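You operate a simulated robot arm through the tools that you are given. There is no shell and no other tool. Be economical: measure what you need, move in short steps, check, and stop when the job is done.

You are at the controls of a simulated robot arm. One attempt, no reset.

Task
Put the tin with the largest size on its label from the bare bench top on top of the green sleeve. Open the paper drawer, put the paper pack on the bare bench top away in the inside of the paper drawer, then shut the drawer. Do these in any order.
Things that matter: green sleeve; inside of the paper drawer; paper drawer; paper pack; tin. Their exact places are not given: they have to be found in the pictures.

Only the result counts: the job must be done as asked and must still hold three seconds after the hand-in. Knocking over, shifting, dropping, spilling or breaking anything else fails it.

Robot
A 7-joint arm with a two-finger parallel gripper on a trunk, on a base that drives. Base frame: it is fixed to the floor where the robot stands at the start and does not move with it; the origin is under the middle of the robot, x ahead of it, y to its left, z up. Lengths are in mm, angles in rad, forces in N, time in s.
Its first joint turns from -2.897 to 2.897 rad. Places, roughly: green sleeve [4000, -250, 1000]; inside of the paper drawer [2100, -800, 800]; paper drawer [2100, -800, 800]; paper pack [3750, -500, 1000]; tin [4000, 0, 1000]. Payload 3.43 kg.
The tool frame sits at the grasp point between the pads (the TCP): z along the fingers, y along the line on which they close. The tips reach 34 mm beyond it. Largest opening 128 mm; finger width 24, thickness 12; the body of the gripper, 48 by 130 mm, starts 96 mm behind the TCP.
Orientation is that of the tool frame in the base frame, as [roll, pitch, yaw] about the fixed x, y, z axes, in that order (R = Rz(yaw) Ry(pitch) Rx(roll)). With the fingers straight down and closing along the base's y, the tool's x points along the base's -x, its y along +y and its z along -z.

Tools
- The arm moves only by the tool drive_tool. Its argument "steps" is a list of rows, each a list of 7 numbers: the opening, from 0 (shut) to 1 (fully open), then the shift along the tool's x, y, z in mm, then the turn, a rotation vector about the tool's x, y, z in rad. In form: [[grip, tx, ty, tz, rx, ry, rz], ...]. A call has 1 to 12 rows; each row shifts and turns the commanded pose from where the row before left it, along the tool's axes as they then stand. A row lasts 0.2 s, in which the tool goes at most 50 mm and 0.15 rad; a call with a longer step from one row to the next is refused whole, and so is a gripper value outside its range. A pose out of reach is approached as far as the arm can. The call stops where the force on the tool passes 40 N (or 10 N more than at its start, if that is more) or the arm is blocked; 0.2 s more then pass. The fingers move at their own pace (about 153 mm/s each) and stop on an object; they squeeze with about 36 N. The grip force told is the motor's: it shows also when the fingers shut on nothing. Time passes only in rows, and 0.2 s behind the last, so rows that do not move let the fingers close. The reply holds the time, the measured pose of the TCP, the force on the tool along the base axes, the opening and the grip force, in the units named above and with some noise, with the torque about the TCP (base axes, N m) and any sound that the robot's microphone picked up.
- Cameras (640 x 400 px; columns grow to the right, rows downward): "scene" is now at [203.4, 229.8, 1397]; the picture's right is [-0.23, -0.97, 0.00], its down [-0.27, 0.06, -0.96] and it looks along [0.94, -0.22, -0.28] (base axes); focal length 266 px, centre (320, 200). "wrist" rides on the gripper at [76, -11, -160] in the tool frame; the picture's right is [0.15, 0.99, 0.00], its down [-0.88, 0.13, -0.46] and it looks along [-0.45, 0.07, 0.89] (tool axes); focal length 234 px, centre (320, 200).
- camera(camera): a new picture of that camera. It takes no simulated time.
- roll_base(legs): drives the robot by 1 to 6 legs, each [ahead, turn to the left] in mm and rad, along the robot's own axes; the way and the turn of a leg run together, so that a leg with both is an arc; at most 1500 mm and 3.142 rad a leg. The arm and the cameras ride along, it lands a little off, and it stops where it bumps. It gives what a move gives.
- head_to(pan, tilt): turns the head with the scene camera to pan (to the left, within 2.094 rad either way) and tilt (down, from -0.506 to 1.204), counted from straight ahead of the robot. It gives what a move gives.
- locate(camera, pixels): there is no depth. For up to 12 entries [column, row, z] of the newest picture of that camera ("zoom" is the newest enlarged one), the place [x, y] in the base frame at which the ray of that pixel passes the height z, good to about 3 mm. It takes no simulated time.
- enlarge(camera, box): a new picture of the part [left, top, right, bottom] of that camera's present view, enlarged. It takes no simulated time.
- close_job(): hands the job in; it is judged then, once.

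Keep the steps short. Do not move on a guess: measure, check each grasp and each placing, and mend mistakes. In all there are 110 turns and 90 pictures (those below and enlarged ones count). Leave the gripper open and the arm clear of the work at the hand-in unless told otherwise, and finish with a single line.

The tools are called after "Call:" by a JSON object that holds its "name" and its "arguments". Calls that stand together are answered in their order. drive_tool: Moves the arm, as the interface text tells. Its arguments: {"type":"object","properties":{"steps":{"type":"array","items":{"type":"array","items":{"type":"number"}}}},"required":["steps"]} The other tools are called the same way: roll_base (legs) drives the base; head_to (pan, tilt) turns the head that bears the scene camera; camera (camera) takes a picture; locate (camera, pixels) gives the place at which the rays of pixels pass given heights; enlarge (camera, box) takes an enlarged picture of a part of a camera's view; close_job () hands the job in.

At the start:

```text
time: 0.0
tool_pos: [615.3, 67.8, 1157.4]
ee_rot: [-3.141, 0.002, 3.14]
contact_force: [0.6, -0.4, 0.0]
wrist_torque: [-0.03, 0.02, -0.01]
grip_width: 127.8
finger_force: 0.1
robot x, y, heading: [6.1, 13.9, -0.0]
head pan, tilt: [-0.227, 0.271]
```

scene: 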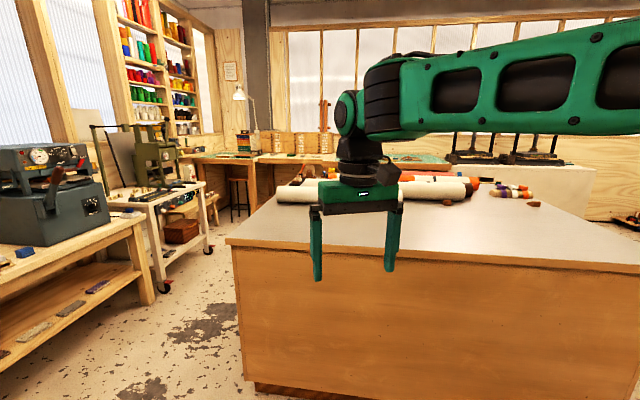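
wrist: 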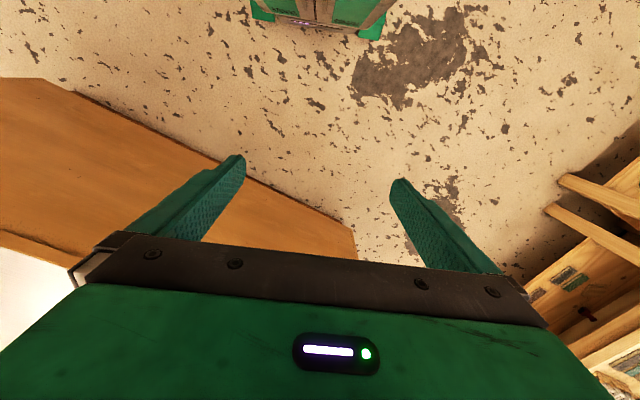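

I see a large table ahead and a bench behind it. First I'll look closer at the bench and to the right for the drawer.

Call:
{"name": "enlarge", "arguments": {"camera": "scene", "box": [180, 80, 340, 220]}}

Call:
{"name": "enlarge", "arguments": {"camera": "scene", "box": [340, 100, 640, 280]}}

Call:
{"name": "head_to", "arguments": {"pan": -0.9, "tilt": 0.35}}

Call:
{"name": "camera", "arguments": {"camera": "scene"}}

```text
2.86 times, centred on (260, 150) of scene
```

zoom: 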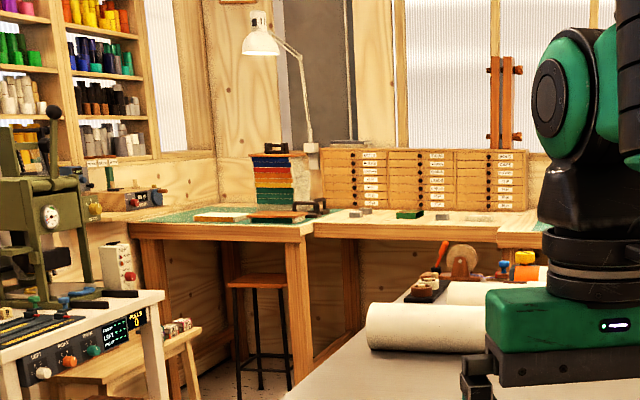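

```text
2.13 times, centred on (490, 190) of scene
```

zoom: 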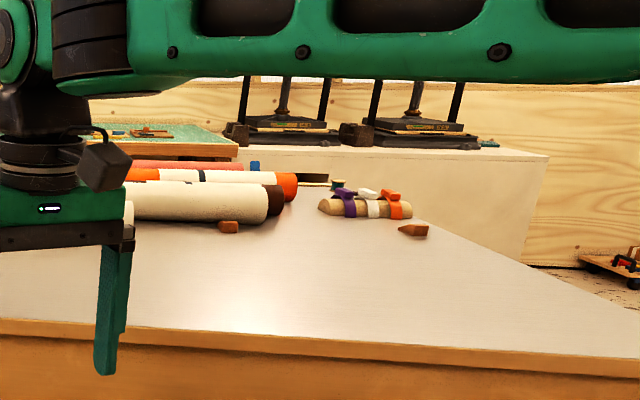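

```text
time: 1.1
tool_pos: [600.8, 69.1, 1164.9]
ee_rot: [-3.141, 0.013, 3.141]
contact_force: [-0.6, 0.0, 0.2]
wrist_torque: [0.02, 0.01, 0.01]
grip_width: 128.0
finger_force: 0.1
robot x, y, heading: [9.0, 14.7, 0.002]
head pan, tilt: [-0.901, 0.351]
```

```text
85 pictures are left
```

scene: 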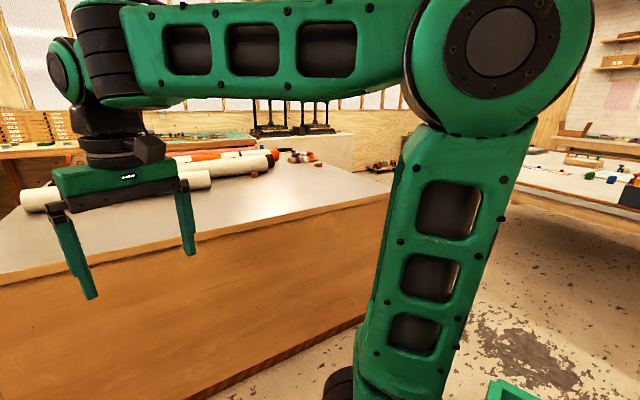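

The arm hides part of the view. I'll look back at pan 0.1 to measure the table corners and the free lane on the left.

Call:
{"name": "head_to", "arguments": {"pan": 0.15, "tilt": 0.35}}

Call:
{"name": "camera", "arguments": {"camera": "scene"}}

```text
time: 2.4
tool_pos: [600.2, 69.0, 1164.1]
ee_rot: [-3.141, 0.014, 3.14]
contact_force: [-0.5, -0.3, -0.2]
wrist_torque: [-0.02, -0.02, 0.0]
grip_width: 128.1
finger_force: 0.0
robot x, y, heading: [4.5, 17.0, -0.001]
head pan, tilt: [0.15, 0.351]
```

```text
84 pictures are left
```

scene: 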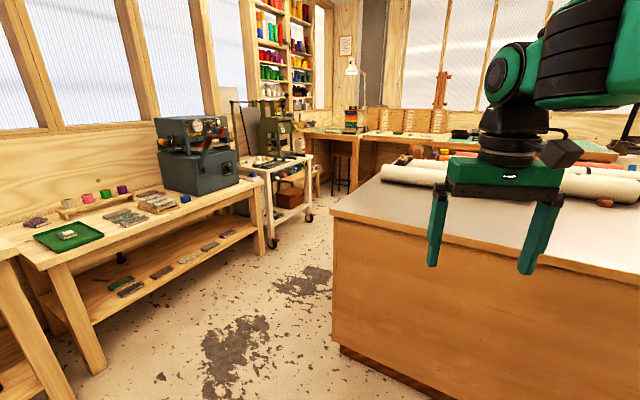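

Measuring floor points: plinth corner (340,347), left table legs, cart wheel, and table top corners.

Call:
{"name": "locate", "arguments": {"camera": "scene", "pixels": [[340, 347, 0], [337, 347, 100], [333, 218, 850], [333, 213, 900], [378, 176, 900], [97, 368, 0], [260, 253, 0], [272, 246, 0], [311, 222, 0], [310, 133, 950], [640, 190, 900], [340, 193, 0]]}}

```text
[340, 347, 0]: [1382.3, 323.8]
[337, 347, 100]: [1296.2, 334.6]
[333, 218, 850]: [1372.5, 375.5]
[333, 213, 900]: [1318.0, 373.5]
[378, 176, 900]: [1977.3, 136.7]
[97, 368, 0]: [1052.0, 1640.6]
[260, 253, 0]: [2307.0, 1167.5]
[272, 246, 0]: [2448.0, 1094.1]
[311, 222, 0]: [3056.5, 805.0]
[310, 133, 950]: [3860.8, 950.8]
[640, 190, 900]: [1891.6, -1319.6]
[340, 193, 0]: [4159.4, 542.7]
```

Call:
{"name": "locate", "arguments": {"camera": "scene", "pixels": [[333, 218, 900], [450, 245, 900], [638, 281, 900], [345, 205, 900], [360, 192, 900], [373, 181, 900], [340, 347, 0], [430, 398, 0], [293, 214, 0], [306, 205, 0]]}}

Call:
{"name": "enlarge", "arguments": {"camera": "scene", "box": [300, 100, 500, 225]}}

```text
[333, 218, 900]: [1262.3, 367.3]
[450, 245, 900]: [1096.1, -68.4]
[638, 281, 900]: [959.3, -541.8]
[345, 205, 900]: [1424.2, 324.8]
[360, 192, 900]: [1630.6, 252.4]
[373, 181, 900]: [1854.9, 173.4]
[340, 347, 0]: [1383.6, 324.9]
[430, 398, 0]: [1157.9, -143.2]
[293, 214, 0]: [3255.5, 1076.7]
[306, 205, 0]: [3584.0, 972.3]
```

```text
3.20 times, centred on (400, 162) of scene
```

zoom: 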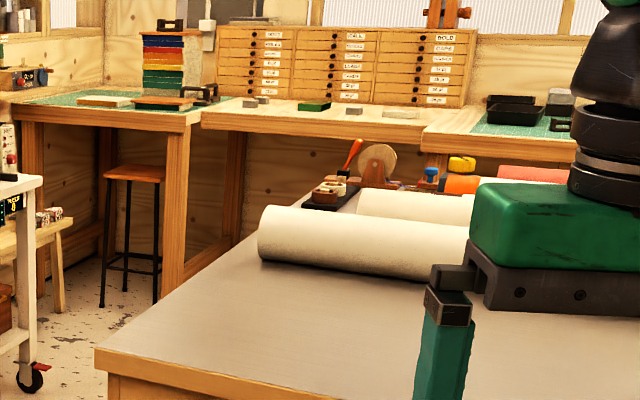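

The room is turned about -0.32 rad to my frame: the table's near-left corner is at (1262,367), and its left edge runs along (0.95,-0.32). There is an aisle to its left. I'll pull the arm in first, then drive round the left of the table.

Call:
{"name": "drive_tool", "arguments": {"steps": [[1, 40, 0, -20, 0, 0, 0], [1, 40, 0, -20, 0, 0, 0], [1, 40, 0, -20, 0, 0, 0], [1, 20, 0, -20, 0, 0, 0]]}}

Call:
{"name": "roll_base", "arguments": {"legs": [[0, 0.686], [1400, 0], [0, -1.01]]}}

Call:
{"name": "head_to", "arguments": {"pan": 0, "tilt": 0.35}}

Call:
{"name": "camera", "arguments": {"camera": "scene"}}

```text
time: 3.4
tool_pos: [459.1, 70.5, 1244.8]
ee_rot: [-3.141, 0.011, 3.139]
contact_force: [0.6, 0.8, 1.2]
wrist_torque: [-0.02, 0.02, 0.0]
grip_width: 128.1
finger_force: 0.0
robot x, y, heading: [4.4, 15.4, 0.003]
head pan, tilt: [0.15, 0.351]
```

```text
time: 15.4
tool_pos: [1536.4, 827.1, 1243.6]
ee_rot: [3.141, 0.011, 2.842]
contact_force: [0.6, -0.3, 0.6]
wrist_torque: [-0.01, -0.02, -0.03]
grip_width: 128.1
finger_force: 0.0
robot x, y, heading: [1092.2, 921.9, -0.294]
head pan, tilt: [0.15, 0.351]
```

```text
time: 16.1
tool_pos: [1522.4, 830.8, 1250.2]
ee_rot: [3.14, 0.025, 2.841]
contact_force: [0.6, 0.4, -0.9]
wrist_torque: [-0.02, 0.03, 0.0]
grip_width: 128.2
finger_force: 0.0
robot x, y, heading: [1087.1, 917.1, -0.302]
head pan, tilt: [0.0, 0.351]
```

```text
82 pictures are left
```

scene: 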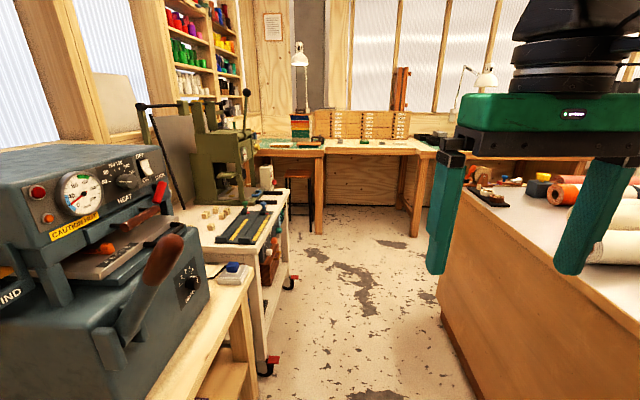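

I see the aisle, the bench ahead, and the table's far-left foot near (440,318). I'll measure these.

Call:
{"name": "locate", "arguments": {"camera": "scene", "pixels": [[440, 318, 0], [478, 395, 0], [265, 375, 0], [292, 287, 0], [415, 237, 0], [320, 233, 0], [465, 190, 900], [520, 242, 900], [436, 158, 950], [320, 157, 950]]}}

Call:
{"name": "enlarge", "arguments": {"camera": "scene", "box": [240, 80, 480, 230]}}

```text
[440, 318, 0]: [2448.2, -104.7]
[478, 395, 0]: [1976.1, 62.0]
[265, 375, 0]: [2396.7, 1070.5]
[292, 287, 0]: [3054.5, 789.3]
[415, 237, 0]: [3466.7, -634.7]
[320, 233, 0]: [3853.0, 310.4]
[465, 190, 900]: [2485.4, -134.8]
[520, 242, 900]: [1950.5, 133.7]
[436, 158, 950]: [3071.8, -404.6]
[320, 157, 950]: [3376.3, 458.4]
```

```text
2.67 times, centred on (360, 155) of scene
```

zoom: 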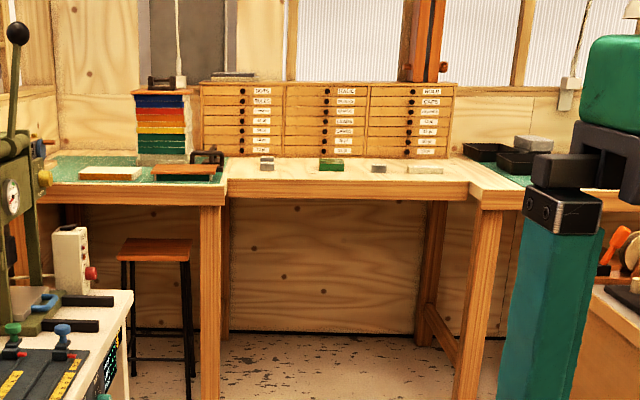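

The way to the bench is clear (aisle between table and cart). Table's far side is at about u=2354 (room axis), bench front about 3500. I'll drive 2100 ahead in two legs.

Call:
{"name": "roll_base", "arguments": {"legs": [[0, -0.06], [1100, 0], [900, 0]]}}

Call:
{"name": "head_to", "arguments": {"pan": 0, "tilt": 0.5}}

Call:
{"name": "camera", "arguments": {"camera": "scene"}}

```text
time: 26.6
tool_pos: [3399.8, 130.7, 1249.7]
ee_rot: [3.141, 0.025, 2.796]
contact_force: [-0.4, 0.7, 0.1]
wrist_torque: [0.03, 0.01, -0.04]
grip_width: 128.1
finger_force: 0.1
robot x, y, heading: [2974.4, 238.2, -0.351]
head pan, tilt: [0.0, 0.351]
```

```text
time: 27.4
tool_pos: [3385.3, 134.9, 1254.8]
ee_rot: [-3.141, 0.037, 2.797]
contact_force: [1.3, 0.6, -0.9]
wrist_torque: [-0.02, 0.01, -0.03]
grip_width: 128.0
finger_force: 0.1
robot x, y, heading: [2972.3, 237.1, -0.344]
head pan, tilt: [0.0, 0.499]
```

```text
80 pictures are left
```

scene: 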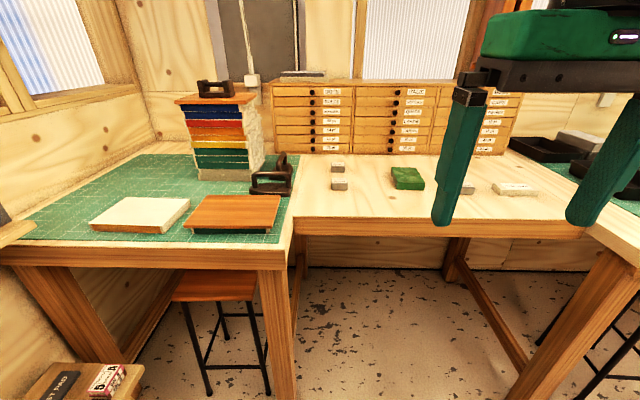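

Call:
{"name": "enlarge", "arguments": {"camera": "scene", "box": [300, 140, 440, 228]}}

Call:
{"name": "enlarge", "arguments": {"camera": "scene", "box": [430, 140, 570, 228]}}

Call:
{"name": "camera", "arguments": {"camera": "wrist"}}

```text
4.55 times, centred on (370, 184) of scene
```

zoom: 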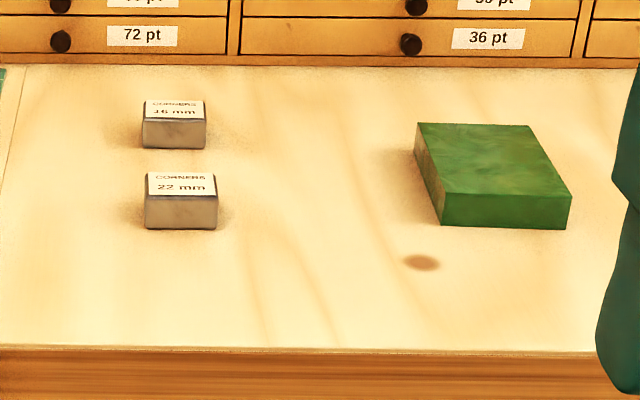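

```text
4.55 times, centred on (500, 184) of scene
```

zoom: 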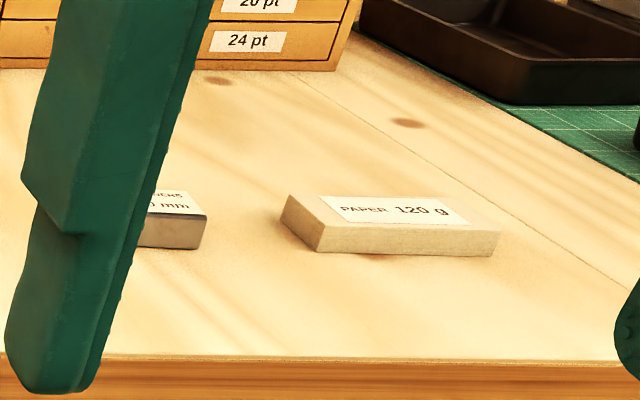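

```text
77 pictures are left
```

wrist: 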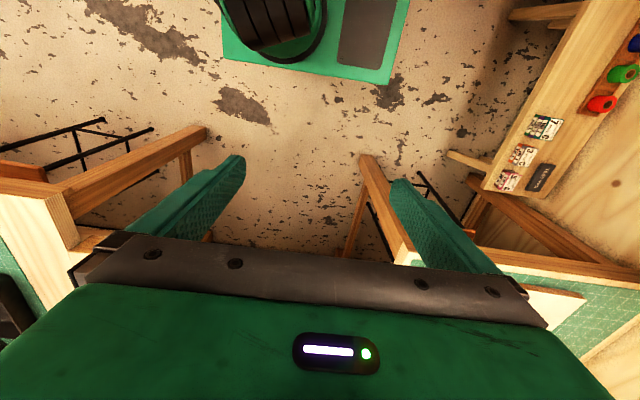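

Call:
{"name": "locate", "arguments": {"camera": "scene", "pixels": [[338, 190, 900], [338, 190, 950], [338, 190, 1000], [408, 189, 950], [462, 194, 950], [515, 194, 950], [400, 216, 950], [293, 240, 950], [520, 215, 950], [280, 270, 950], [593, 230, 950]]}}

```text
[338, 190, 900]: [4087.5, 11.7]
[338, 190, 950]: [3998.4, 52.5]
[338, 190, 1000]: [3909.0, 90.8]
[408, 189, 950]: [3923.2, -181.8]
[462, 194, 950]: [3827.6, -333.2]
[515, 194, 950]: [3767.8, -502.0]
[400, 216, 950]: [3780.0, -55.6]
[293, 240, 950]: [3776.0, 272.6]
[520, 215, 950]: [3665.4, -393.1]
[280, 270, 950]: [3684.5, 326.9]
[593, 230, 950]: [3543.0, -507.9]
```

The bench objects: tins 16 mm and 22 mm at left, a third "?0 mm" partly hidden by a finger, green sleeve, and the paper pack. I'll move closer and right so that all are in reach.

Call:
{"name": "roll_base", "arguments": {"legs": [[0, -0.776], [343, 0], [0, 0.796]]}}

Call:
{"name": "head_to", "arguments": {"pan": 0, "tilt": 0.6}}

Call:
{"name": "camera", "arguments": {"camera": "scene"}}

```text
time: 34.3
tool_pos: [3542.8, -160.5, 1254.6]
ee_rot: [-3.141, 0.035, 2.831]
contact_force: [-0.1, -0.2, -0.9]
wrist_torque: [0.03, -0.01, 0.0]
grip_width: 128.0
finger_force: 0.1
robot x, y, heading: [3117.8, -81.5, -0.315]
head pan, tilt: [0.0, 0.499]
```

```text
time: 34.9
tool_pos: [3526.8, -156.3, 1259.4]
ee_rot: [-3.14, 0.051, 2.83]
contact_force: [0.1, 0.4, 0.2]
wrist_torque: [-0.01, 0.02, -0.01]
grip_width: 128.2
finger_force: 0.1
robot x, y, heading: [3120.4, -82.4, -0.307]
head pan, tilt: [0.0, 0.6]
```

```text
76 pictures are left
```

scene: 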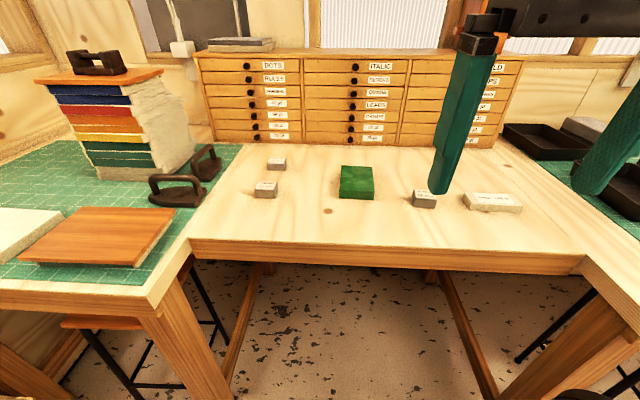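

Call:
{"name": "enlarge", "arguments": {"camera": "scene", "box": [400, 170, 540, 220]}}

Call:
{"name": "enlarge", "arguments": {"camera": "scene", "box": [240, 145, 400, 245]}}

Call:
{"name": "locate", "arguments": {"camera": "scene", "pixels": [[263, 197, 900], [263, 197, 950], [263, 197, 1000], [408, 254, 950], [338, 200, 950], [374, 200, 950], [424, 207, 950]]}}

```text
4.57 times, centred on (470, 195) of scene
```

zoom: 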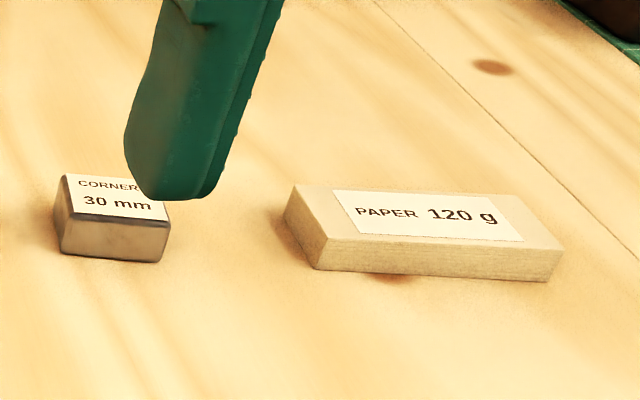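

```text
4.00 times, centred on (320, 195) of scene
```

zoom: 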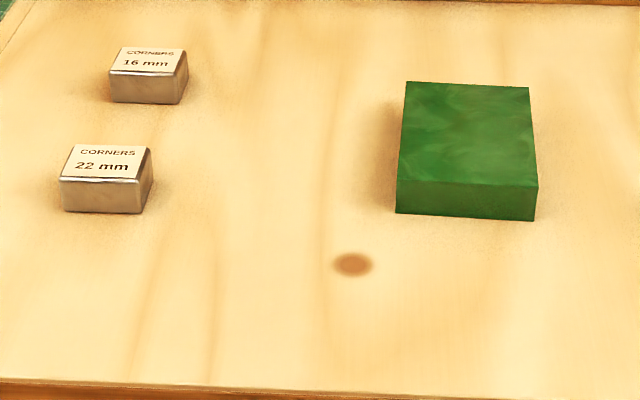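

```text
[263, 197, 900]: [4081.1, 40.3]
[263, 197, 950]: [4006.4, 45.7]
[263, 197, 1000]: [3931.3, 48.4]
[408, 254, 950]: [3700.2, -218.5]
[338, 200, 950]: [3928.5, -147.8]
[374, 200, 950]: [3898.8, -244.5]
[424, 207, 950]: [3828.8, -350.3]
```

The hidden tin reads "30 mm", so it is the largest (16, 22, 30). I'll straighten the tool, bring it short of that tin and look with the wrist camera.

Call:
{"name": "drive_tool", "arguments": {"steps": [[1, -40, -16, 12, 0, 0.051, 0], [1, -40, -16, 12, 0, 0, 0], [1, -40, -16, 12, 0, 0, 0], [1, -40, -16, 12, 0, 0, 0], [1, -40, -16, 12, 0, 0, 0], [1, -30, -13, 12, 0, 0, 0], [1, 0, 0, 0, 0, 0, 0]]}}

Call:
{"name": "camera", "arguments": {"camera": "wrist"}}

Call:
{"name": "camera", "arguments": {"camera": "scene"}}

```text
time: 36.5
tool_pos: [3720.2, -314.7, 1188.5]
ee_rot: [-3.142, 0.0, 2.832]
contact_force: [-0.4, -0.1, -0.3]
wrist_torque: [-0.01, 0.0, -0.01]
grip_width: 128.0
finger_force: 0.1
robot x, y, heading: [3121.1, -82.5, -0.31]
head pan, tilt: [0.0, 0.6]
```

```text
73 pictures are left
```

wrist: 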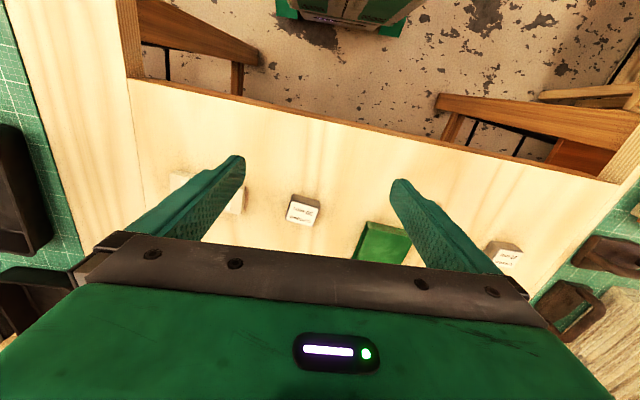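

```text
72 pictures are left
```

scene: 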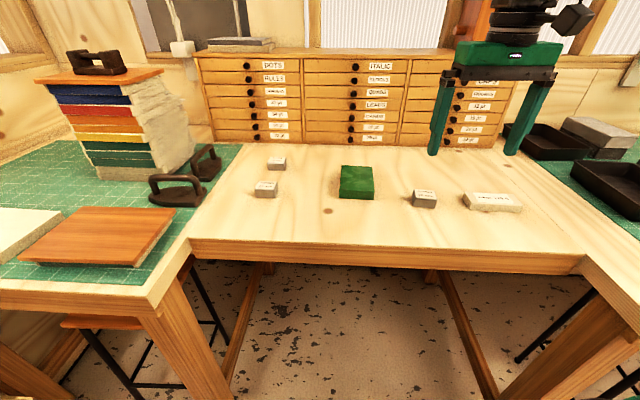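

The wrist camera shows the 30 mm tin between the fingers at (303,210). I'll enlarge both views and triangulate the bench height.

Call:
{"name": "enlarge", "arguments": {"camera": "wrist", "box": [160, 150, 440, 270]}}

Call:
{"name": "enlarge", "arguments": {"camera": "scene", "box": [330, 150, 530, 230]}}

```text
2.29 times, centred on (300, 210) of wrist
```

zoom: 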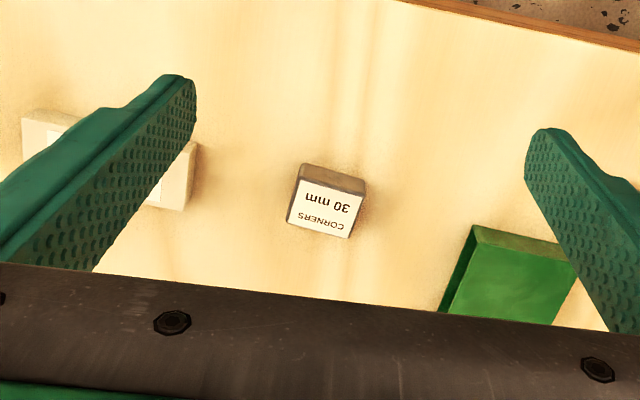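

```text
3.20 times, centred on (430, 190) of scene
```

zoom: 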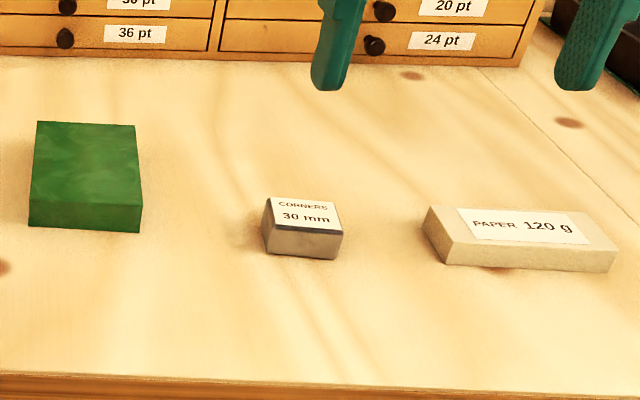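

Call:
{"name": "locate", "arguments": {"camera": "wrist", "pixels": [[292.1, 193.8, 920], [292.1, 193.8, 960], [320.6, 202.1, 920], [320.6, 202.1, 960], [291.2, 202.1, 940], [291.2, 202.1, 980], [319.2, 209.6, 940], [319.2, 209.6, 980], [285.6, 219.2, 940], [285.6, 219.2, 980], [311.4, 226.6, 940], [311.4, 226.6, 980]]}}

Call:
{"name": "locate", "arguments": {"camera": "scene", "pixels": [[435.3, 208.75, 920], [435.3, 208.75, 960], [413.75, 206.25, 920], [413.75, 206.25, 960], [436.9, 200.3, 940], [436.9, 200.3, 980], [414.7, 198.75, 940], [414.7, 198.75, 980], [434.4, 190.3, 940], [434.4, 190.3, 980], [413.1, 189.1, 940], [413.1, 189.1, 980]]}}

```text
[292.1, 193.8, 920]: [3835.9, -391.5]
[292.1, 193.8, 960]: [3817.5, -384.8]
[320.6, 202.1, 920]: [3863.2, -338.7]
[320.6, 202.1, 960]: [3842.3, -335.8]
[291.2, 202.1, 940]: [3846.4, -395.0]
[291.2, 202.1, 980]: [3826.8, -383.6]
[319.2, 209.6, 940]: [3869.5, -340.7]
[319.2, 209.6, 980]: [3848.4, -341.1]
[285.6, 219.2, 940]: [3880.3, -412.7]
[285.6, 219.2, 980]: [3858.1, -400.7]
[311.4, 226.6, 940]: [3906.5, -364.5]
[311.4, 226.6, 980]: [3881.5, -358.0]
```

```text
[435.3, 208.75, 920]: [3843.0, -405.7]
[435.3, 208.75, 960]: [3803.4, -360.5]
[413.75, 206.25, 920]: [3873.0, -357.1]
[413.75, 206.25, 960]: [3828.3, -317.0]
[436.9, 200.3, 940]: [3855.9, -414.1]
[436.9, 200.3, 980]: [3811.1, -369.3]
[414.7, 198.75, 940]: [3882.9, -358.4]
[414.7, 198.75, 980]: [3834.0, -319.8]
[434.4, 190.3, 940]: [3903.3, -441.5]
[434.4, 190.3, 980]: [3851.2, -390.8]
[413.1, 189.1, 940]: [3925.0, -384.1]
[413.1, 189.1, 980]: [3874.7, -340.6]
```

Bench top is at about z 936; the 30 mm tin has its top at about 962, centre (3864,-374), about 54 × 39, turned about -0.46. I go above it, turn 0.15 and stop with the tips at about z 1000 to check.

Call:
{"name": "drive_tool", "arguments": {"steps": [[0.8, -39, -3, 10, 0, 0, 0], [0.8, -39, -3, 10, 0, 0, 0], [0.8, -39, -3, 10, 0, 0, 0], [0.8, -38, -3, 10, 0, 0, 0], [0.8, 0, 0, 38, 0, 0, 0.15], [0.8, 0, 0, 40, 0, 0, 0], [0.8, 0, 0, 40, 0, 0, 0], [0.8, 0, 0, 0, 0, 0, 0]]}}

Call:
{"name": "camera", "arguments": {"camera": "wrist"}}

Call:
{"name": "enlarge", "arguments": {"camera": "scene", "box": [330, 130, 530, 230]}}

```text
time: 38.3
tool_pos: [3860.3, -373.1, 1032.5]
ee_rot: [3.141, -0.002, 2.678]
contact_force: [0.5, 0.0, -0.1]
wrist_torque: [0.0, 0.0, -0.01]
grip_width: 102.2
finger_force: 0.0
robot x, y, heading: [3120.8, -83.7, -0.309]
head pan, tilt: [0.0, 0.6]
```

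```text
69 pictures are left
```

wrist: 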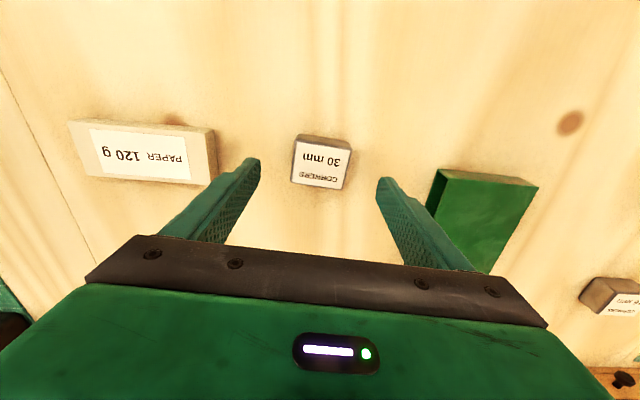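

```text
3.20 times, centred on (430, 180) of scene
```

zoom: 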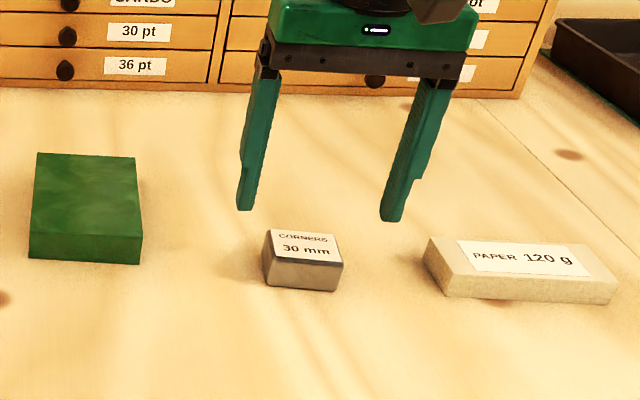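

Call:
{"name": "enlarge", "arguments": {"camera": "wrist", "box": [240, 110, 560, 290]}}

Call:
{"name": "locate", "arguments": {"camera": "wrist", "pixels": [[297, 141, 962], [350, 151, 962], [345, 189, 962], [291, 182, 962], [444, 170, 975], [538, 187, 975], [492, 273, 975], [449, 168, 965], [206, 185, 955], [213, 134, 955], [69, 119, 955], [75, 173, 955]]}}

```text
2.00 times, centred on (400, 200) of wrist
```

zoom: 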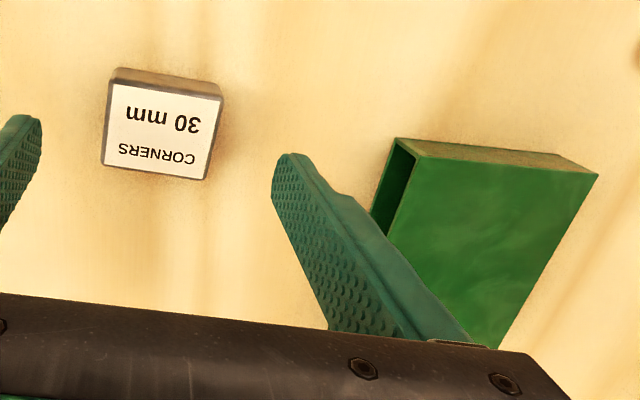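

```text
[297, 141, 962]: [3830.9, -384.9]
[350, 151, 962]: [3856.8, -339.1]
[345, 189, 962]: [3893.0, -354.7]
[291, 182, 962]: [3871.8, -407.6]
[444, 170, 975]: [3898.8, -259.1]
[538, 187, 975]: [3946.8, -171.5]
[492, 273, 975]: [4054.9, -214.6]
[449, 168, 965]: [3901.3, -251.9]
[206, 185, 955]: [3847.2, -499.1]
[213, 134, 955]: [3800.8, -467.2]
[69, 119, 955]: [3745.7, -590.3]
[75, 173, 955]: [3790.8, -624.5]
```

The tin centre is at (3863,-371), within 3 mm of the tool. I go down to TCP z 974 and close.

Call:
{"name": "drive_tool", "arguments": {"steps": [[0.8, -3, 0, 20, 0, 0, 0], [0.8, 0, 0, 20, 0, 0, 0], [0.8, 0, 0, 18, 0, 0, 0], [0.8, 0, 0, 0, 0, 0, 0], [0.2, 0, 0, 0, 0, 0, 0], [0.2, 0, 0, 0, 0, 0, 0], [0.2, 0, 0, 0, 0, 0, 0]]}}

Call:
{"name": "enlarge", "arguments": {"camera": "wrist", "box": [200, 100, 440, 250]}}

```text
time: 39.9
tool_pos: [3864.7, -374.7, 972.7]
ee_rot: [3.142, -0.003, 2.682]
contact_force: [0.2, 0.9, -0.7]
wrist_torque: [-0.02, 0.04, -0.01]
grip_width: 57.1
finger_force: 36.5
robot x, y, heading: [3122.0, -79.5, -0.311]
head pan, tilt: [0.0, 0.6]
```

```text
2.67 times, centred on (320, 175) of wrist
```

zoom: 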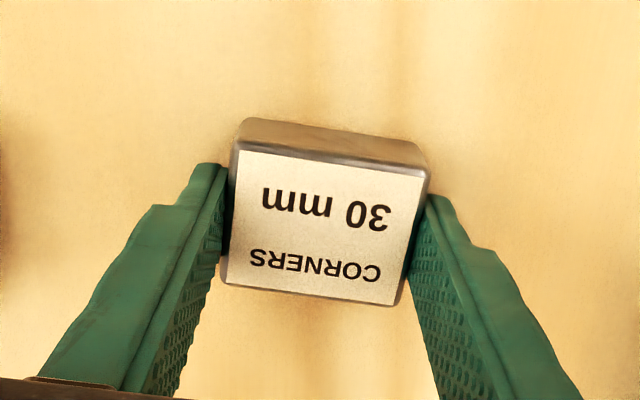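

The tin is held (57 mm, 36 N). I lift 110 mm straight up and look at the sleeve.

Call:
{"name": "drive_tool", "arguments": {"steps": [[0.2, 0, 0, -20, 0, 0, 0], [0.2, 0, 0, -30, 0, 0, 0], [0.2, 0, 0, -30, 0, 0, 0], [0.2, 0, 0, -30, 0, 0, 0], [0.2, 0, 0, 0, 0, 0, 0]]}}

Call:
{"name": "camera", "arguments": {"camera": "wrist"}}

Call:
{"name": "enlarge", "arguments": {"camera": "scene", "box": [310, 130, 470, 230]}}

```text
time: 41.1
tool_pos: [3864.8, -374.0, 1083.0]
ee_rot: [3.139, -0.001, 2.681]
contact_force: [-0.7, 0.4, -1.5]
wrist_torque: [-0.02, -0.01, 0.0]
grip_width: 57.4
finger_force: 35.8
robot x, y, heading: [3123.4, -84.1, -0.309]
head pan, tilt: [0.0, 0.6]
```

```text
65 pictures are left
```

wrist: 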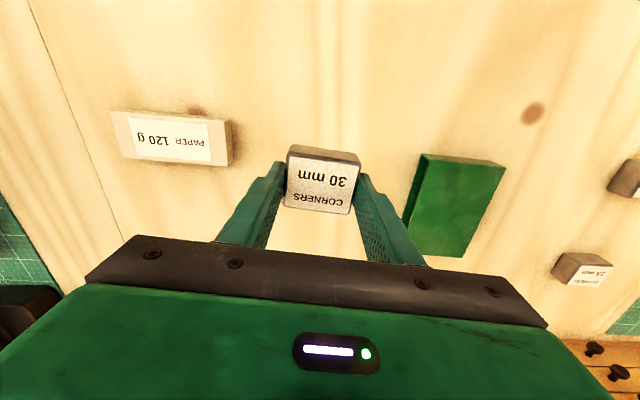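

```text
4.00 times, centred on (390, 180) of scene
```

zoom: 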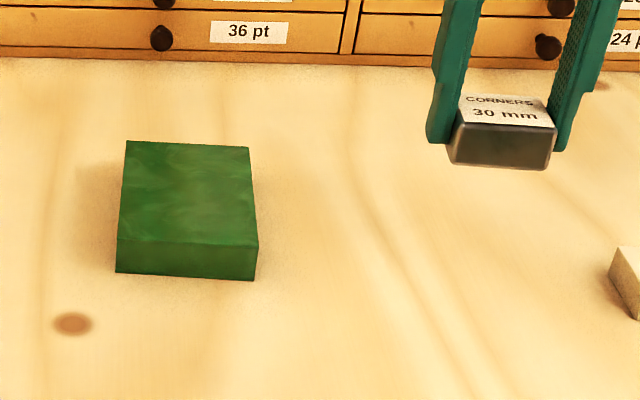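

Call:
{"name": "enlarge", "arguments": {"camera": "wrist", "box": [390, 140, 534, 270]}}

Call:
{"name": "locate", "arguments": {"camera": "scene", "pixels": [[341.5, 165.25, 960], [341.5, 165.25, 980], [372.25, 166.75, 960], [372.25, 166.75, 980], [374.25, 191.25, 960], [374.25, 191.25, 980], [339.25, 190, 960], [339.25, 190, 980], [338.75, 197.75, 936], [373.5, 200.25, 936]]}}

```text
3.08 times, centred on (462, 205) of wrist
```

zoom: 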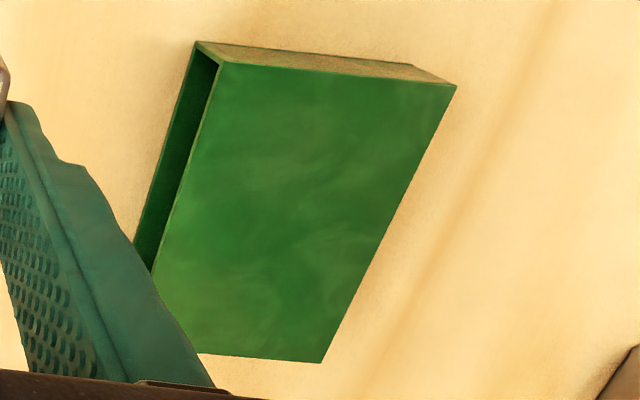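

```text
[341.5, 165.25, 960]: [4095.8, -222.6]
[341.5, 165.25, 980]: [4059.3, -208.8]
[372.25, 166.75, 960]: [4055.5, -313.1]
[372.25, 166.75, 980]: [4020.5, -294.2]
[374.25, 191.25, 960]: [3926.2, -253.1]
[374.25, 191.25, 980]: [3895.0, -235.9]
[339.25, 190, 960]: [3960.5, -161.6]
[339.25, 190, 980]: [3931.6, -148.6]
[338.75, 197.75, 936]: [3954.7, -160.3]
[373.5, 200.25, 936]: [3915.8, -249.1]
```

Call:
{"name": "locate", "arguments": {"camera": "wrist", "pixels": [[430.2, 161.2, 960], [430.2, 161.2, 980], [505.8, 168, 960], [505.8, 168, 980], [462.3, 257.6, 960], [462.3, 257.6, 980], [422.1, 153.7, 936], [422.1, 153.7, 950]]}}

```text
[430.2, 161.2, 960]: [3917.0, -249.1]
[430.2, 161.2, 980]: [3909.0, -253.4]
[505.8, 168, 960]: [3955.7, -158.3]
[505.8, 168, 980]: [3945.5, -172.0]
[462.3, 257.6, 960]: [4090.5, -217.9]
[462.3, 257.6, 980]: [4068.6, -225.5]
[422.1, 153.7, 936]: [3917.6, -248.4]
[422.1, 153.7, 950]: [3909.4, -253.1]
```

Sleeve: top at z≈965, corners (3916,-250), (3953,-160), (4086,-220), (4047,-308), centre (4000,-234). I carry the tin over the centre at this height.

Call:
{"name": "drive_tool", "arguments": {"steps": [[0.2, -12, 37, 0, 0, 0, 0], [0.2, -12, 37, 0, 0, 0, 0], [0.2, -12, 37, 0, 0, 0, 0], [0.2, -12, 37, 0, 0, 0, 0], [0.2, -11, 37, 0, 0, 0, 0], [0.2, 0, 0, 20, 0, 0, 0], [0.2, 0, 0, 20, 0, 0, 0], [0.2, 0, 0, 0, 0, 0, 0]]}}

Call:
{"name": "camera", "arguments": {"camera": "wrist"}}

Call:
{"name": "enlarge", "arguments": {"camera": "scene", "box": [280, 110, 440, 210]}}

```text
time: 42.9
tool_pos: [3998.5, -235.7, 1042.9]
ee_rot: [-3.141, 0.0, 2.679]
contact_force: [-0.1, 0.1, -0.6]
wrist_torque: [0.01, 0.04, 0.03]
grip_width: 57.2
finger_force: 35.8
robot x, y, heading: [3124.7, -86.0, -0.315]
head pan, tilt: [0.0, 0.6]
```

```text
62 pictures are left
```

wrist: 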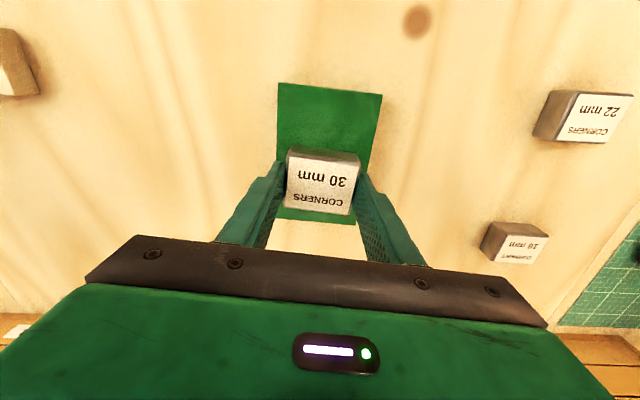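

```text
4.00 times, centred on (360, 160) of scene
```

zoom: 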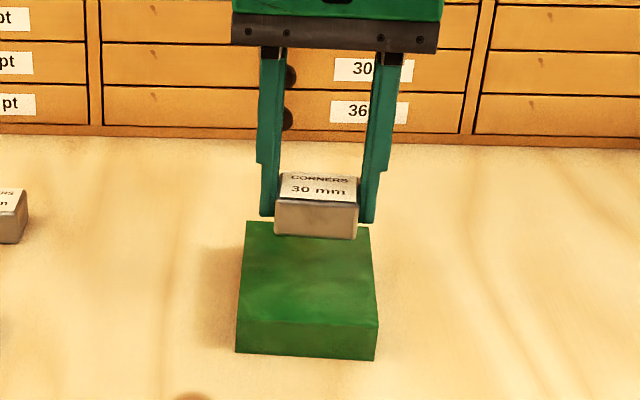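

Call:
{"name": "locate", "arguments": {"camera": "wrist", "pixels": [[278, 83, 965], [383, 95, 965], [357, 223, 965]]}}

```text
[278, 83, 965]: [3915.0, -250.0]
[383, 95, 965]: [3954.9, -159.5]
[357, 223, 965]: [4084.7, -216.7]
```

The corners confirm the centre. I lower 38 mm, then a little more until contact.

Call:
{"name": "drive_tool", "arguments": {"steps": [[0.2, 0, 0, 15, 0, 0, 0], [0.2, 0, 0, 15, 0, 0, 0], [0.2, 0, 0, 7, 0, 0, 0], [0.2, 0, 0, 2, 0, 0, 0], [0.2, 0, 0, 0, 0, 0, 0]]}}

Call:
{"name": "enlarge", "arguments": {"camera": "scene", "box": [280, 110, 440, 210]}}

```text
time: 44.1
tool_pos: [4000.4, -235.6, 1005.4]
ee_rot: [3.142, 0.0, 2.681]
contact_force: [-0.4, 0.2, -1.6]
wrist_torque: [-0.01, -0.02, 0.01]
grip_width: 57.3
finger_force: 36.2
robot x, y, heading: [3118.4, -82.9, -0.31]
head pan, tilt: [0.0, 0.6]
```

```text
4.00 times, centred on (360, 160) of scene
```

zoom: 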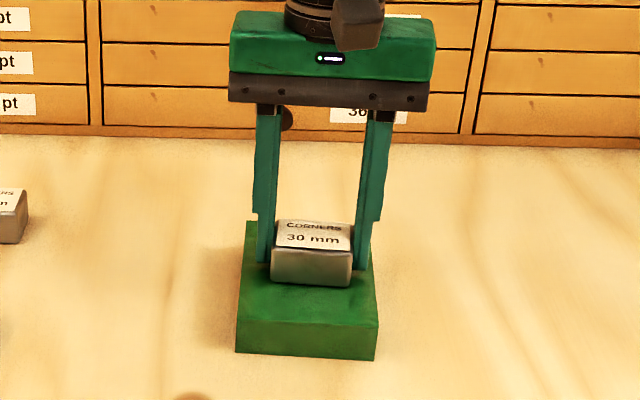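

No contact yet. I lower 1.5 mm at a time.

Call:
{"name": "drive_tool", "arguments": {"steps": [[0.2, 0, 0, 1.5, 0, 0, 0], [0.2, 0, 0, 1, 0, 0, 0], [0.2, 0, 0, 0, 0, 0, 0]]}}

```text
time: 44.9
tool_pos: [3999.7, -235.9, 1003.4]
ee_rot: [3.141, 0.0, 2.679]
contact_force: [3.1, 0.2, 11.2]
wrist_torque: [0.16, 0.18, -0.05]
grip_width: 57.3
finger_force: 36.4
robot x, y, heading: [3120.1, -80.2, -0.309]
head pan, tilt: [0.0, 0.6]
```

Contact felt (11 N). I open, then lift straight up.

Call:
{"name": "drive_tool", "arguments": {"steps": [[0.55, 0, 0, 0, 0, 0, 0], [0.75, 0, 0, 0, 0, 0, 0], [0.75, 0, 0, -20, 0, 0, 0], [0.75, 0, 0, -40, 0, 0, 0], [0.75, 0, 0, -40, 0, 0, 0], [0.75, 0, 0, -40, 0, 0, 0]]}}

Call:
{"name": "camera", "arguments": {"camera": "wrist"}}

Call:
{"name": "enlarge", "arguments": {"camera": "scene", "box": [330, 130, 530, 230]}}

```text
time: 46.3
tool_pos: [3999.1, -235.4, 1143.4]
ee_rot: [-3.139, -0.002, 2.68]
contact_force: [0.9, -0.2, 0.1]
wrist_torque: [0.01, 0.02, -0.01]
grip_width: 95.9
finger_force: 0.0
robot x, y, heading: [3125.2, -79.7, -0.31]
head pan, tilt: [0.0, 0.6]
```

```text
59 pictures are left
```

wrist: 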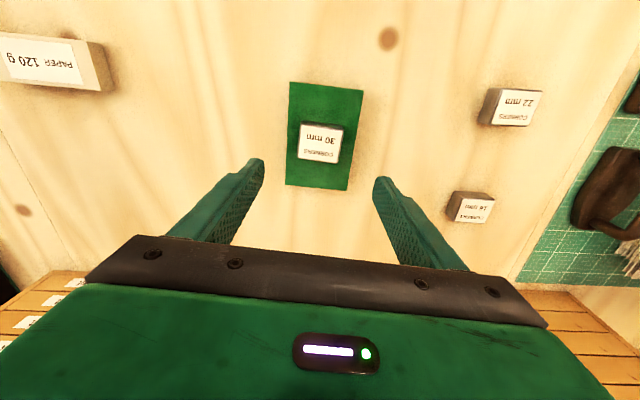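

```text
3.20 times, centred on (430, 180) of scene
```

zoom: 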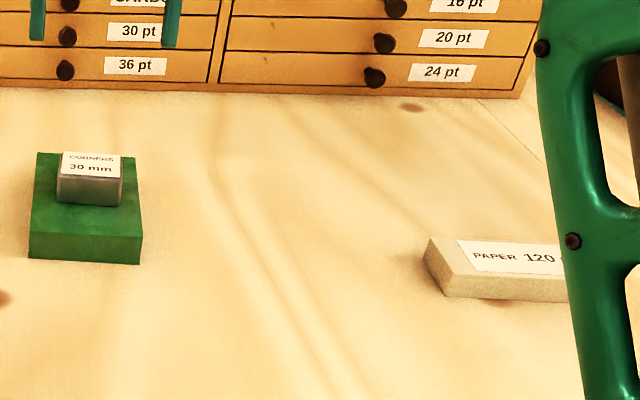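

The tin sits well on the sleeve. Next I pull the arm back and turn the head to look for the paper drawer in the big table behind me.

Call:
{"name": "drive_tool", "arguments": {"steps": [[0.75, 41, -16, -10, 0, 0, 0], [0.75, 41, -16, -10, 0, 0, 0], [0.75, 41, -16, -10, 0, 0, 0], [0.75, 41, -16, -10, 0, 0, 0], [0.75, 41, -16, -10, 0, 0, 0], [0.75, 41, -16, -10, 0, 0, 0], [0.75, 41, -16, -10, 0, 0, 0], [0.75, 41, -16, -10, 0, 0, 0], [0.75, 41, -16, -10, 0, 0, -0.1]]}}

Call:
{"name": "head_to", "arguments": {"pan": -2.0, "tilt": 0.6}}

Call:
{"name": "camera", "arguments": {"camera": "scene"}}

```text
time: 48.3
tool_pos: [3604.4, -202.7, 1232.7]
ee_rot: [-3.14, -0.003, 2.781]
contact_force: [0.3, 0.5, -0.3]
wrist_torque: [-0.01, 0.1, -0.03]
grip_width: 95.9
finger_force: 0.1
robot x, y, heading: [3122.2, -85.0, -0.308]
head pan, tilt: [0.0, 0.6]
```

```text
time: 50.3
tool_pos: [3605.0, -202.8, 1232.9]
ee_rot: [-3.141, -0.002, 2.782]
contact_force: [-0.5, -0.2, -0.3]
wrist_torque: [0.0, -0.01, -0.03]
grip_width: 96.0
finger_force: 0.0
robot x, y, heading: [3117.3, -85.3, -0.309]
head pan, tilt: [-2.0, 0.6]
```

```text
57 pictures are left
```

scene: 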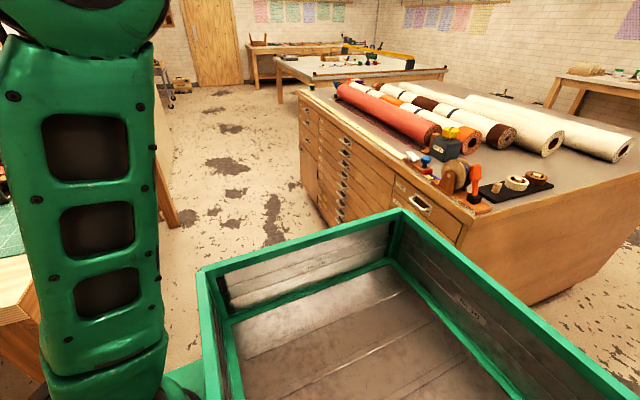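

I see the plan chest with drawers on its far side. I'll enlarge it to read labels.

Call:
{"name": "enlarge", "arguments": {"camera": "scene", "box": [290, 80, 490, 250]}}

Call:
{"name": "locate", "arguments": {"camera": "scene", "pixels": [[303, 92, 900], [476, 215, 900], [480, 220, 950], [298, 90, 950], [410, 190, 850], [430, 212, 850], [345, 175, 700]]}}

```text
2.35 times, centred on (390, 165) of scene
```

zoom: 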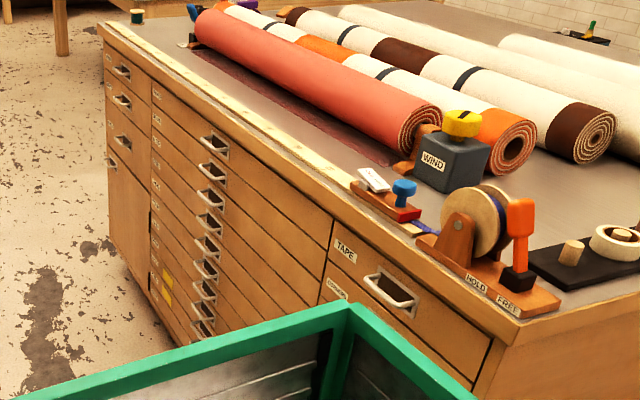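

```text
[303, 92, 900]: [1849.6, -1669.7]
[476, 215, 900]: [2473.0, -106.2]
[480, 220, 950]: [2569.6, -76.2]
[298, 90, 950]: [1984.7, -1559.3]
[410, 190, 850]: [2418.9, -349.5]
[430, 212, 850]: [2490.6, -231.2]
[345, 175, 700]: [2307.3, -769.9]
```

The chest's paper drawer should be in the middle column facing the bench. I'll turn to run along the gap (heading about -1.9), with chest on my right and bench on my left, and look.

Call:
{"name": "roll_base", "arguments": {"legs": [[0, -1.59]]}}

Call:
{"name": "head_to", "arguments": {"pan": -0.5, "tilt": 0.5}}

Call:
{"name": "camera", "arguments": {"camera": "scene"}}

```text
time: 55.0
tool_pos: [2993.4, -566.6, 1233.3]
ee_rot: [-3.141, -0.002, 1.193]
contact_force: [0.4, -0.9, 0.0]
wrist_torque: [0.0, -0.01, -0.02]
grip_width: 96.2
finger_force: 0.0
robot x, y, heading: [3134.9, -87.7, -1.903]
head pan, tilt: [-2.0, 0.6]
```

```text
time: 56.6
tool_pos: [2997.5, -551.4, 1238.1]
ee_rot: [3.141, 0.012, 1.193]
contact_force: [0.1, -0.5, 0.0]
wrist_torque: [0.02, 0.04, -0.01]
grip_width: 95.9
finger_force: 0.0
robot x, y, heading: [3134.0, -88.9, -1.896]
head pan, tilt: [-0.499, 0.499]
```

```text
55 pictures are left
```

scene: 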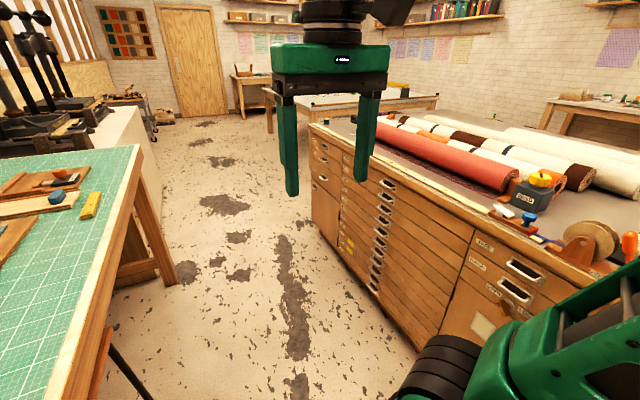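

Call:
{"name": "enlarge", "arguments": {"camera": "scene", "box": [300, 110, 540, 260]}}

Call:
{"name": "locate", "arguments": {"camera": "scene", "pixels": [[175, 283, 0], [140, 150, 950], [310, 124, 905], [470, 226, 850], [386, 184, 800], [346, 262, 0], [365, 285, 0], [97, 200, 950]]}}

```text
2.67 times, centred on (420, 185) of scene
```

zoom: 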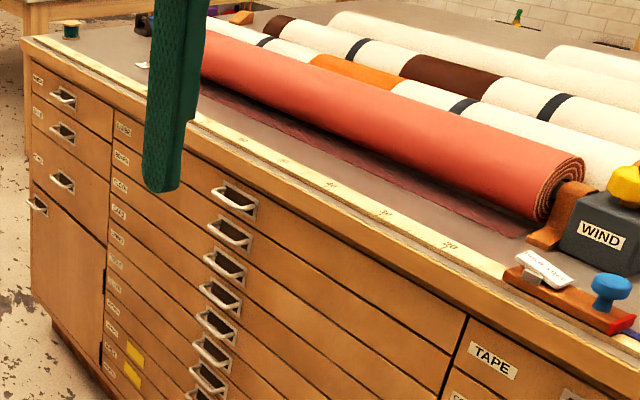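

```text
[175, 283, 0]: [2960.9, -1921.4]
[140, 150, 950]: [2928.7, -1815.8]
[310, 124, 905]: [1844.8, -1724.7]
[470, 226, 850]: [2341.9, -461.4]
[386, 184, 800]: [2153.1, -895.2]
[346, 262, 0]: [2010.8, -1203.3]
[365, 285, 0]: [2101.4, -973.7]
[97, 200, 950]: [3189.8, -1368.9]
```

The gap is clear and drawer handles of the middle column are near (2150,-895). I drive 650 ahead, to a spot from which both drawer and paper pack are in reach, and look to the right.

Call:
{"name": "roll_base", "arguments": {"legs": [[650, 0]]}}

Call:
{"name": "head_to", "arguments": {"pan": -1.35, "tilt": 0.65}}

Call:
{"name": "camera", "arguments": {"camera": "scene"}}

```text
time: 60.3
tool_pos: [2797.6, -1169.8, 1238.2]
ee_rot: [3.141, 0.012, 1.205]
contact_force: [-0.4, -0.7, -0.5]
wrist_torque: [0.01, -0.01, -0.01]
grip_width: 96.1
finger_force: 0.1
robot x, y, heading: [2931.0, -707.9, -1.885]
head pan, tilt: [-0.499, 0.499]
```

```text
time: 61.5
tool_pos: [2801.2, -1154.7, 1244.8]
ee_rot: [3.139, 0.023, 1.204]
contact_force: [0.9, 0.9, 0.2]
wrist_torque: [0.04, -0.01, 0.02]
grip_width: 95.8
finger_force: 0.2
robot x, y, heading: [2930.6, -706.7, -1.886]
head pan, tilt: [-1.349, 0.649]
```

```text
53 pictures are left
```

scene: 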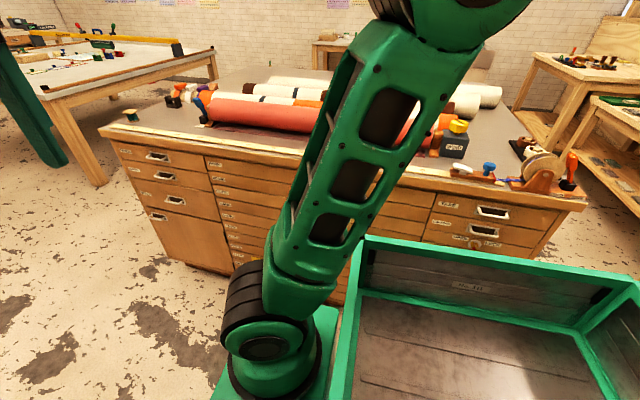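

The arm hides the handles, but labels show at left (215,165...). I'll enlarge the label strip.

Call:
{"name": "enlarge", "arguments": {"camera": "scene", "box": [195, 145, 295, 265]}}

Call:
{"name": "enlarge", "arguments": {"camera": "scene", "box": [190, 148, 250, 208]}}

```text
3.33 times, centred on (245, 205) of scene
```

zoom: 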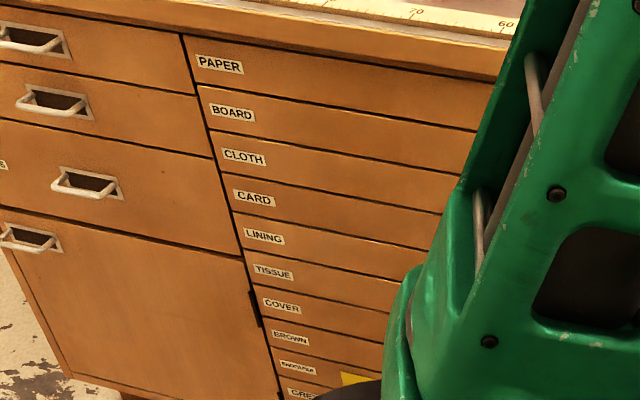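

```text
6.67 times, centred on (220, 178) of scene
```

zoom: 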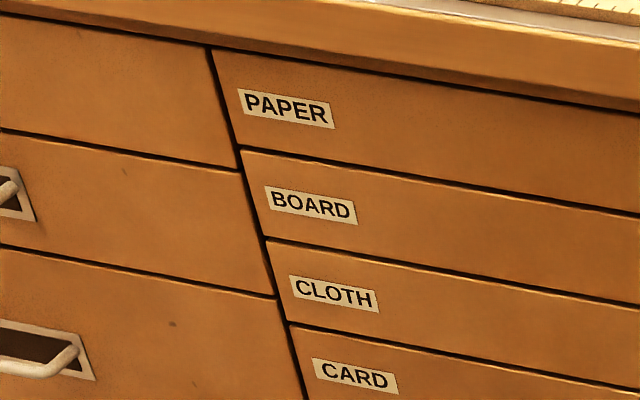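

PAPER is the top drawer of the middle column; its handle is a bail bar. I swing the arm to the right around the robot at safe height.

Call:
{"name": "drive_tool", "arguments": {"steps": [[1, 2.3, -46.4, 0, 0, 0.01, 0.1], [1, 2.3, -46.4, 0, 0, 0.01, 0.1], [1, 2.3, -46.4, 0, 0, 0, 0.1], [1, 2.3, -46.4, 0, 0, 0, 0.1], [1, 2.3, -46.4, 0, 0, 0, 0.1], [1, 2.3, -46.4, 0, 0, 0, 0.1], [1, 2.3, -46.4, 0, 0, 0, 0.1], [1, 2.3, -46.4, 0, 0, 0, 0.1], [1, 2.3, -46.4, 0, 0, 0, 0.1], [1, 2.3, -46.4, 0, 0, 0, 0.1], [1, 0, 0, 0, 0, 0, 0]]}}

Call:
{"name": "head_to", "arguments": {"pan": -1.1, "tilt": 0.65}}

Call:
{"name": "camera", "arguments": {"camera": "scene"}}

Call:
{"name": "camera", "arguments": {"camera": "wrist"}}

```text
time: 63.9
tool_pos: [2512.3, -813.2, 1242.3]
ee_rot: [3.135, 0.0, 0.205]
contact_force: [0.3, -0.6, 0.2]
wrist_torque: [-0.02, 0.01, 0.02]
grip_width: 128.2
finger_force: 0.1
robot x, y, heading: [2932.3, -709.3, -1.888]
head pan, tilt: [-1.349, 0.649]
```

```text
time: 64.6
tool_pos: [2513.6, -813.8, 1243.0]
ee_rot: [3.136, 0.0, 0.203]
contact_force: [-0.1, -0.1, 1.0]
wrist_torque: [0.0, 0.03, 0.03]
grip_width: 127.9
finger_force: 0.2
robot x, y, heading: [2929.4, -705.1, -1.887]
head pan, tilt: [-1.1, 0.649]
```

```text
50 pictures are left
```

scene: 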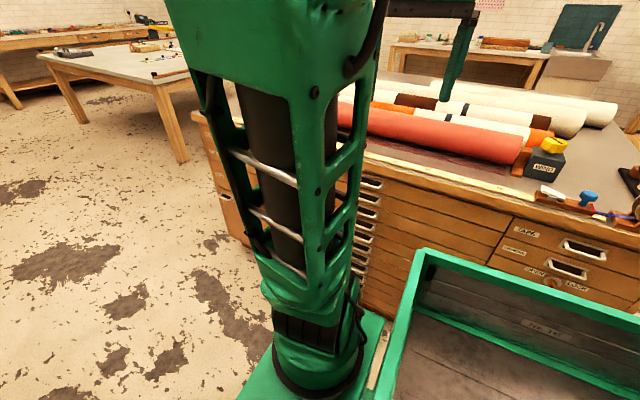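

```text
49 pictures are left
```

wrist: 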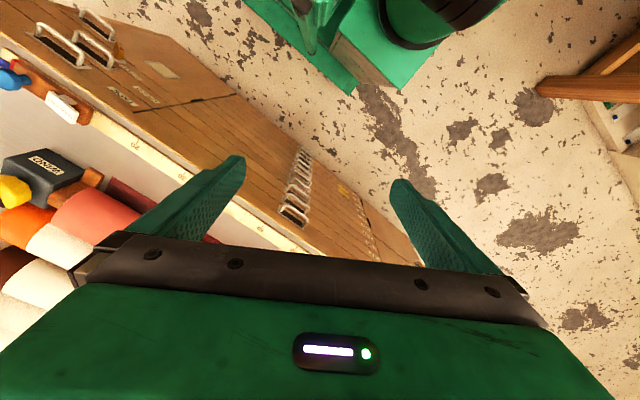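

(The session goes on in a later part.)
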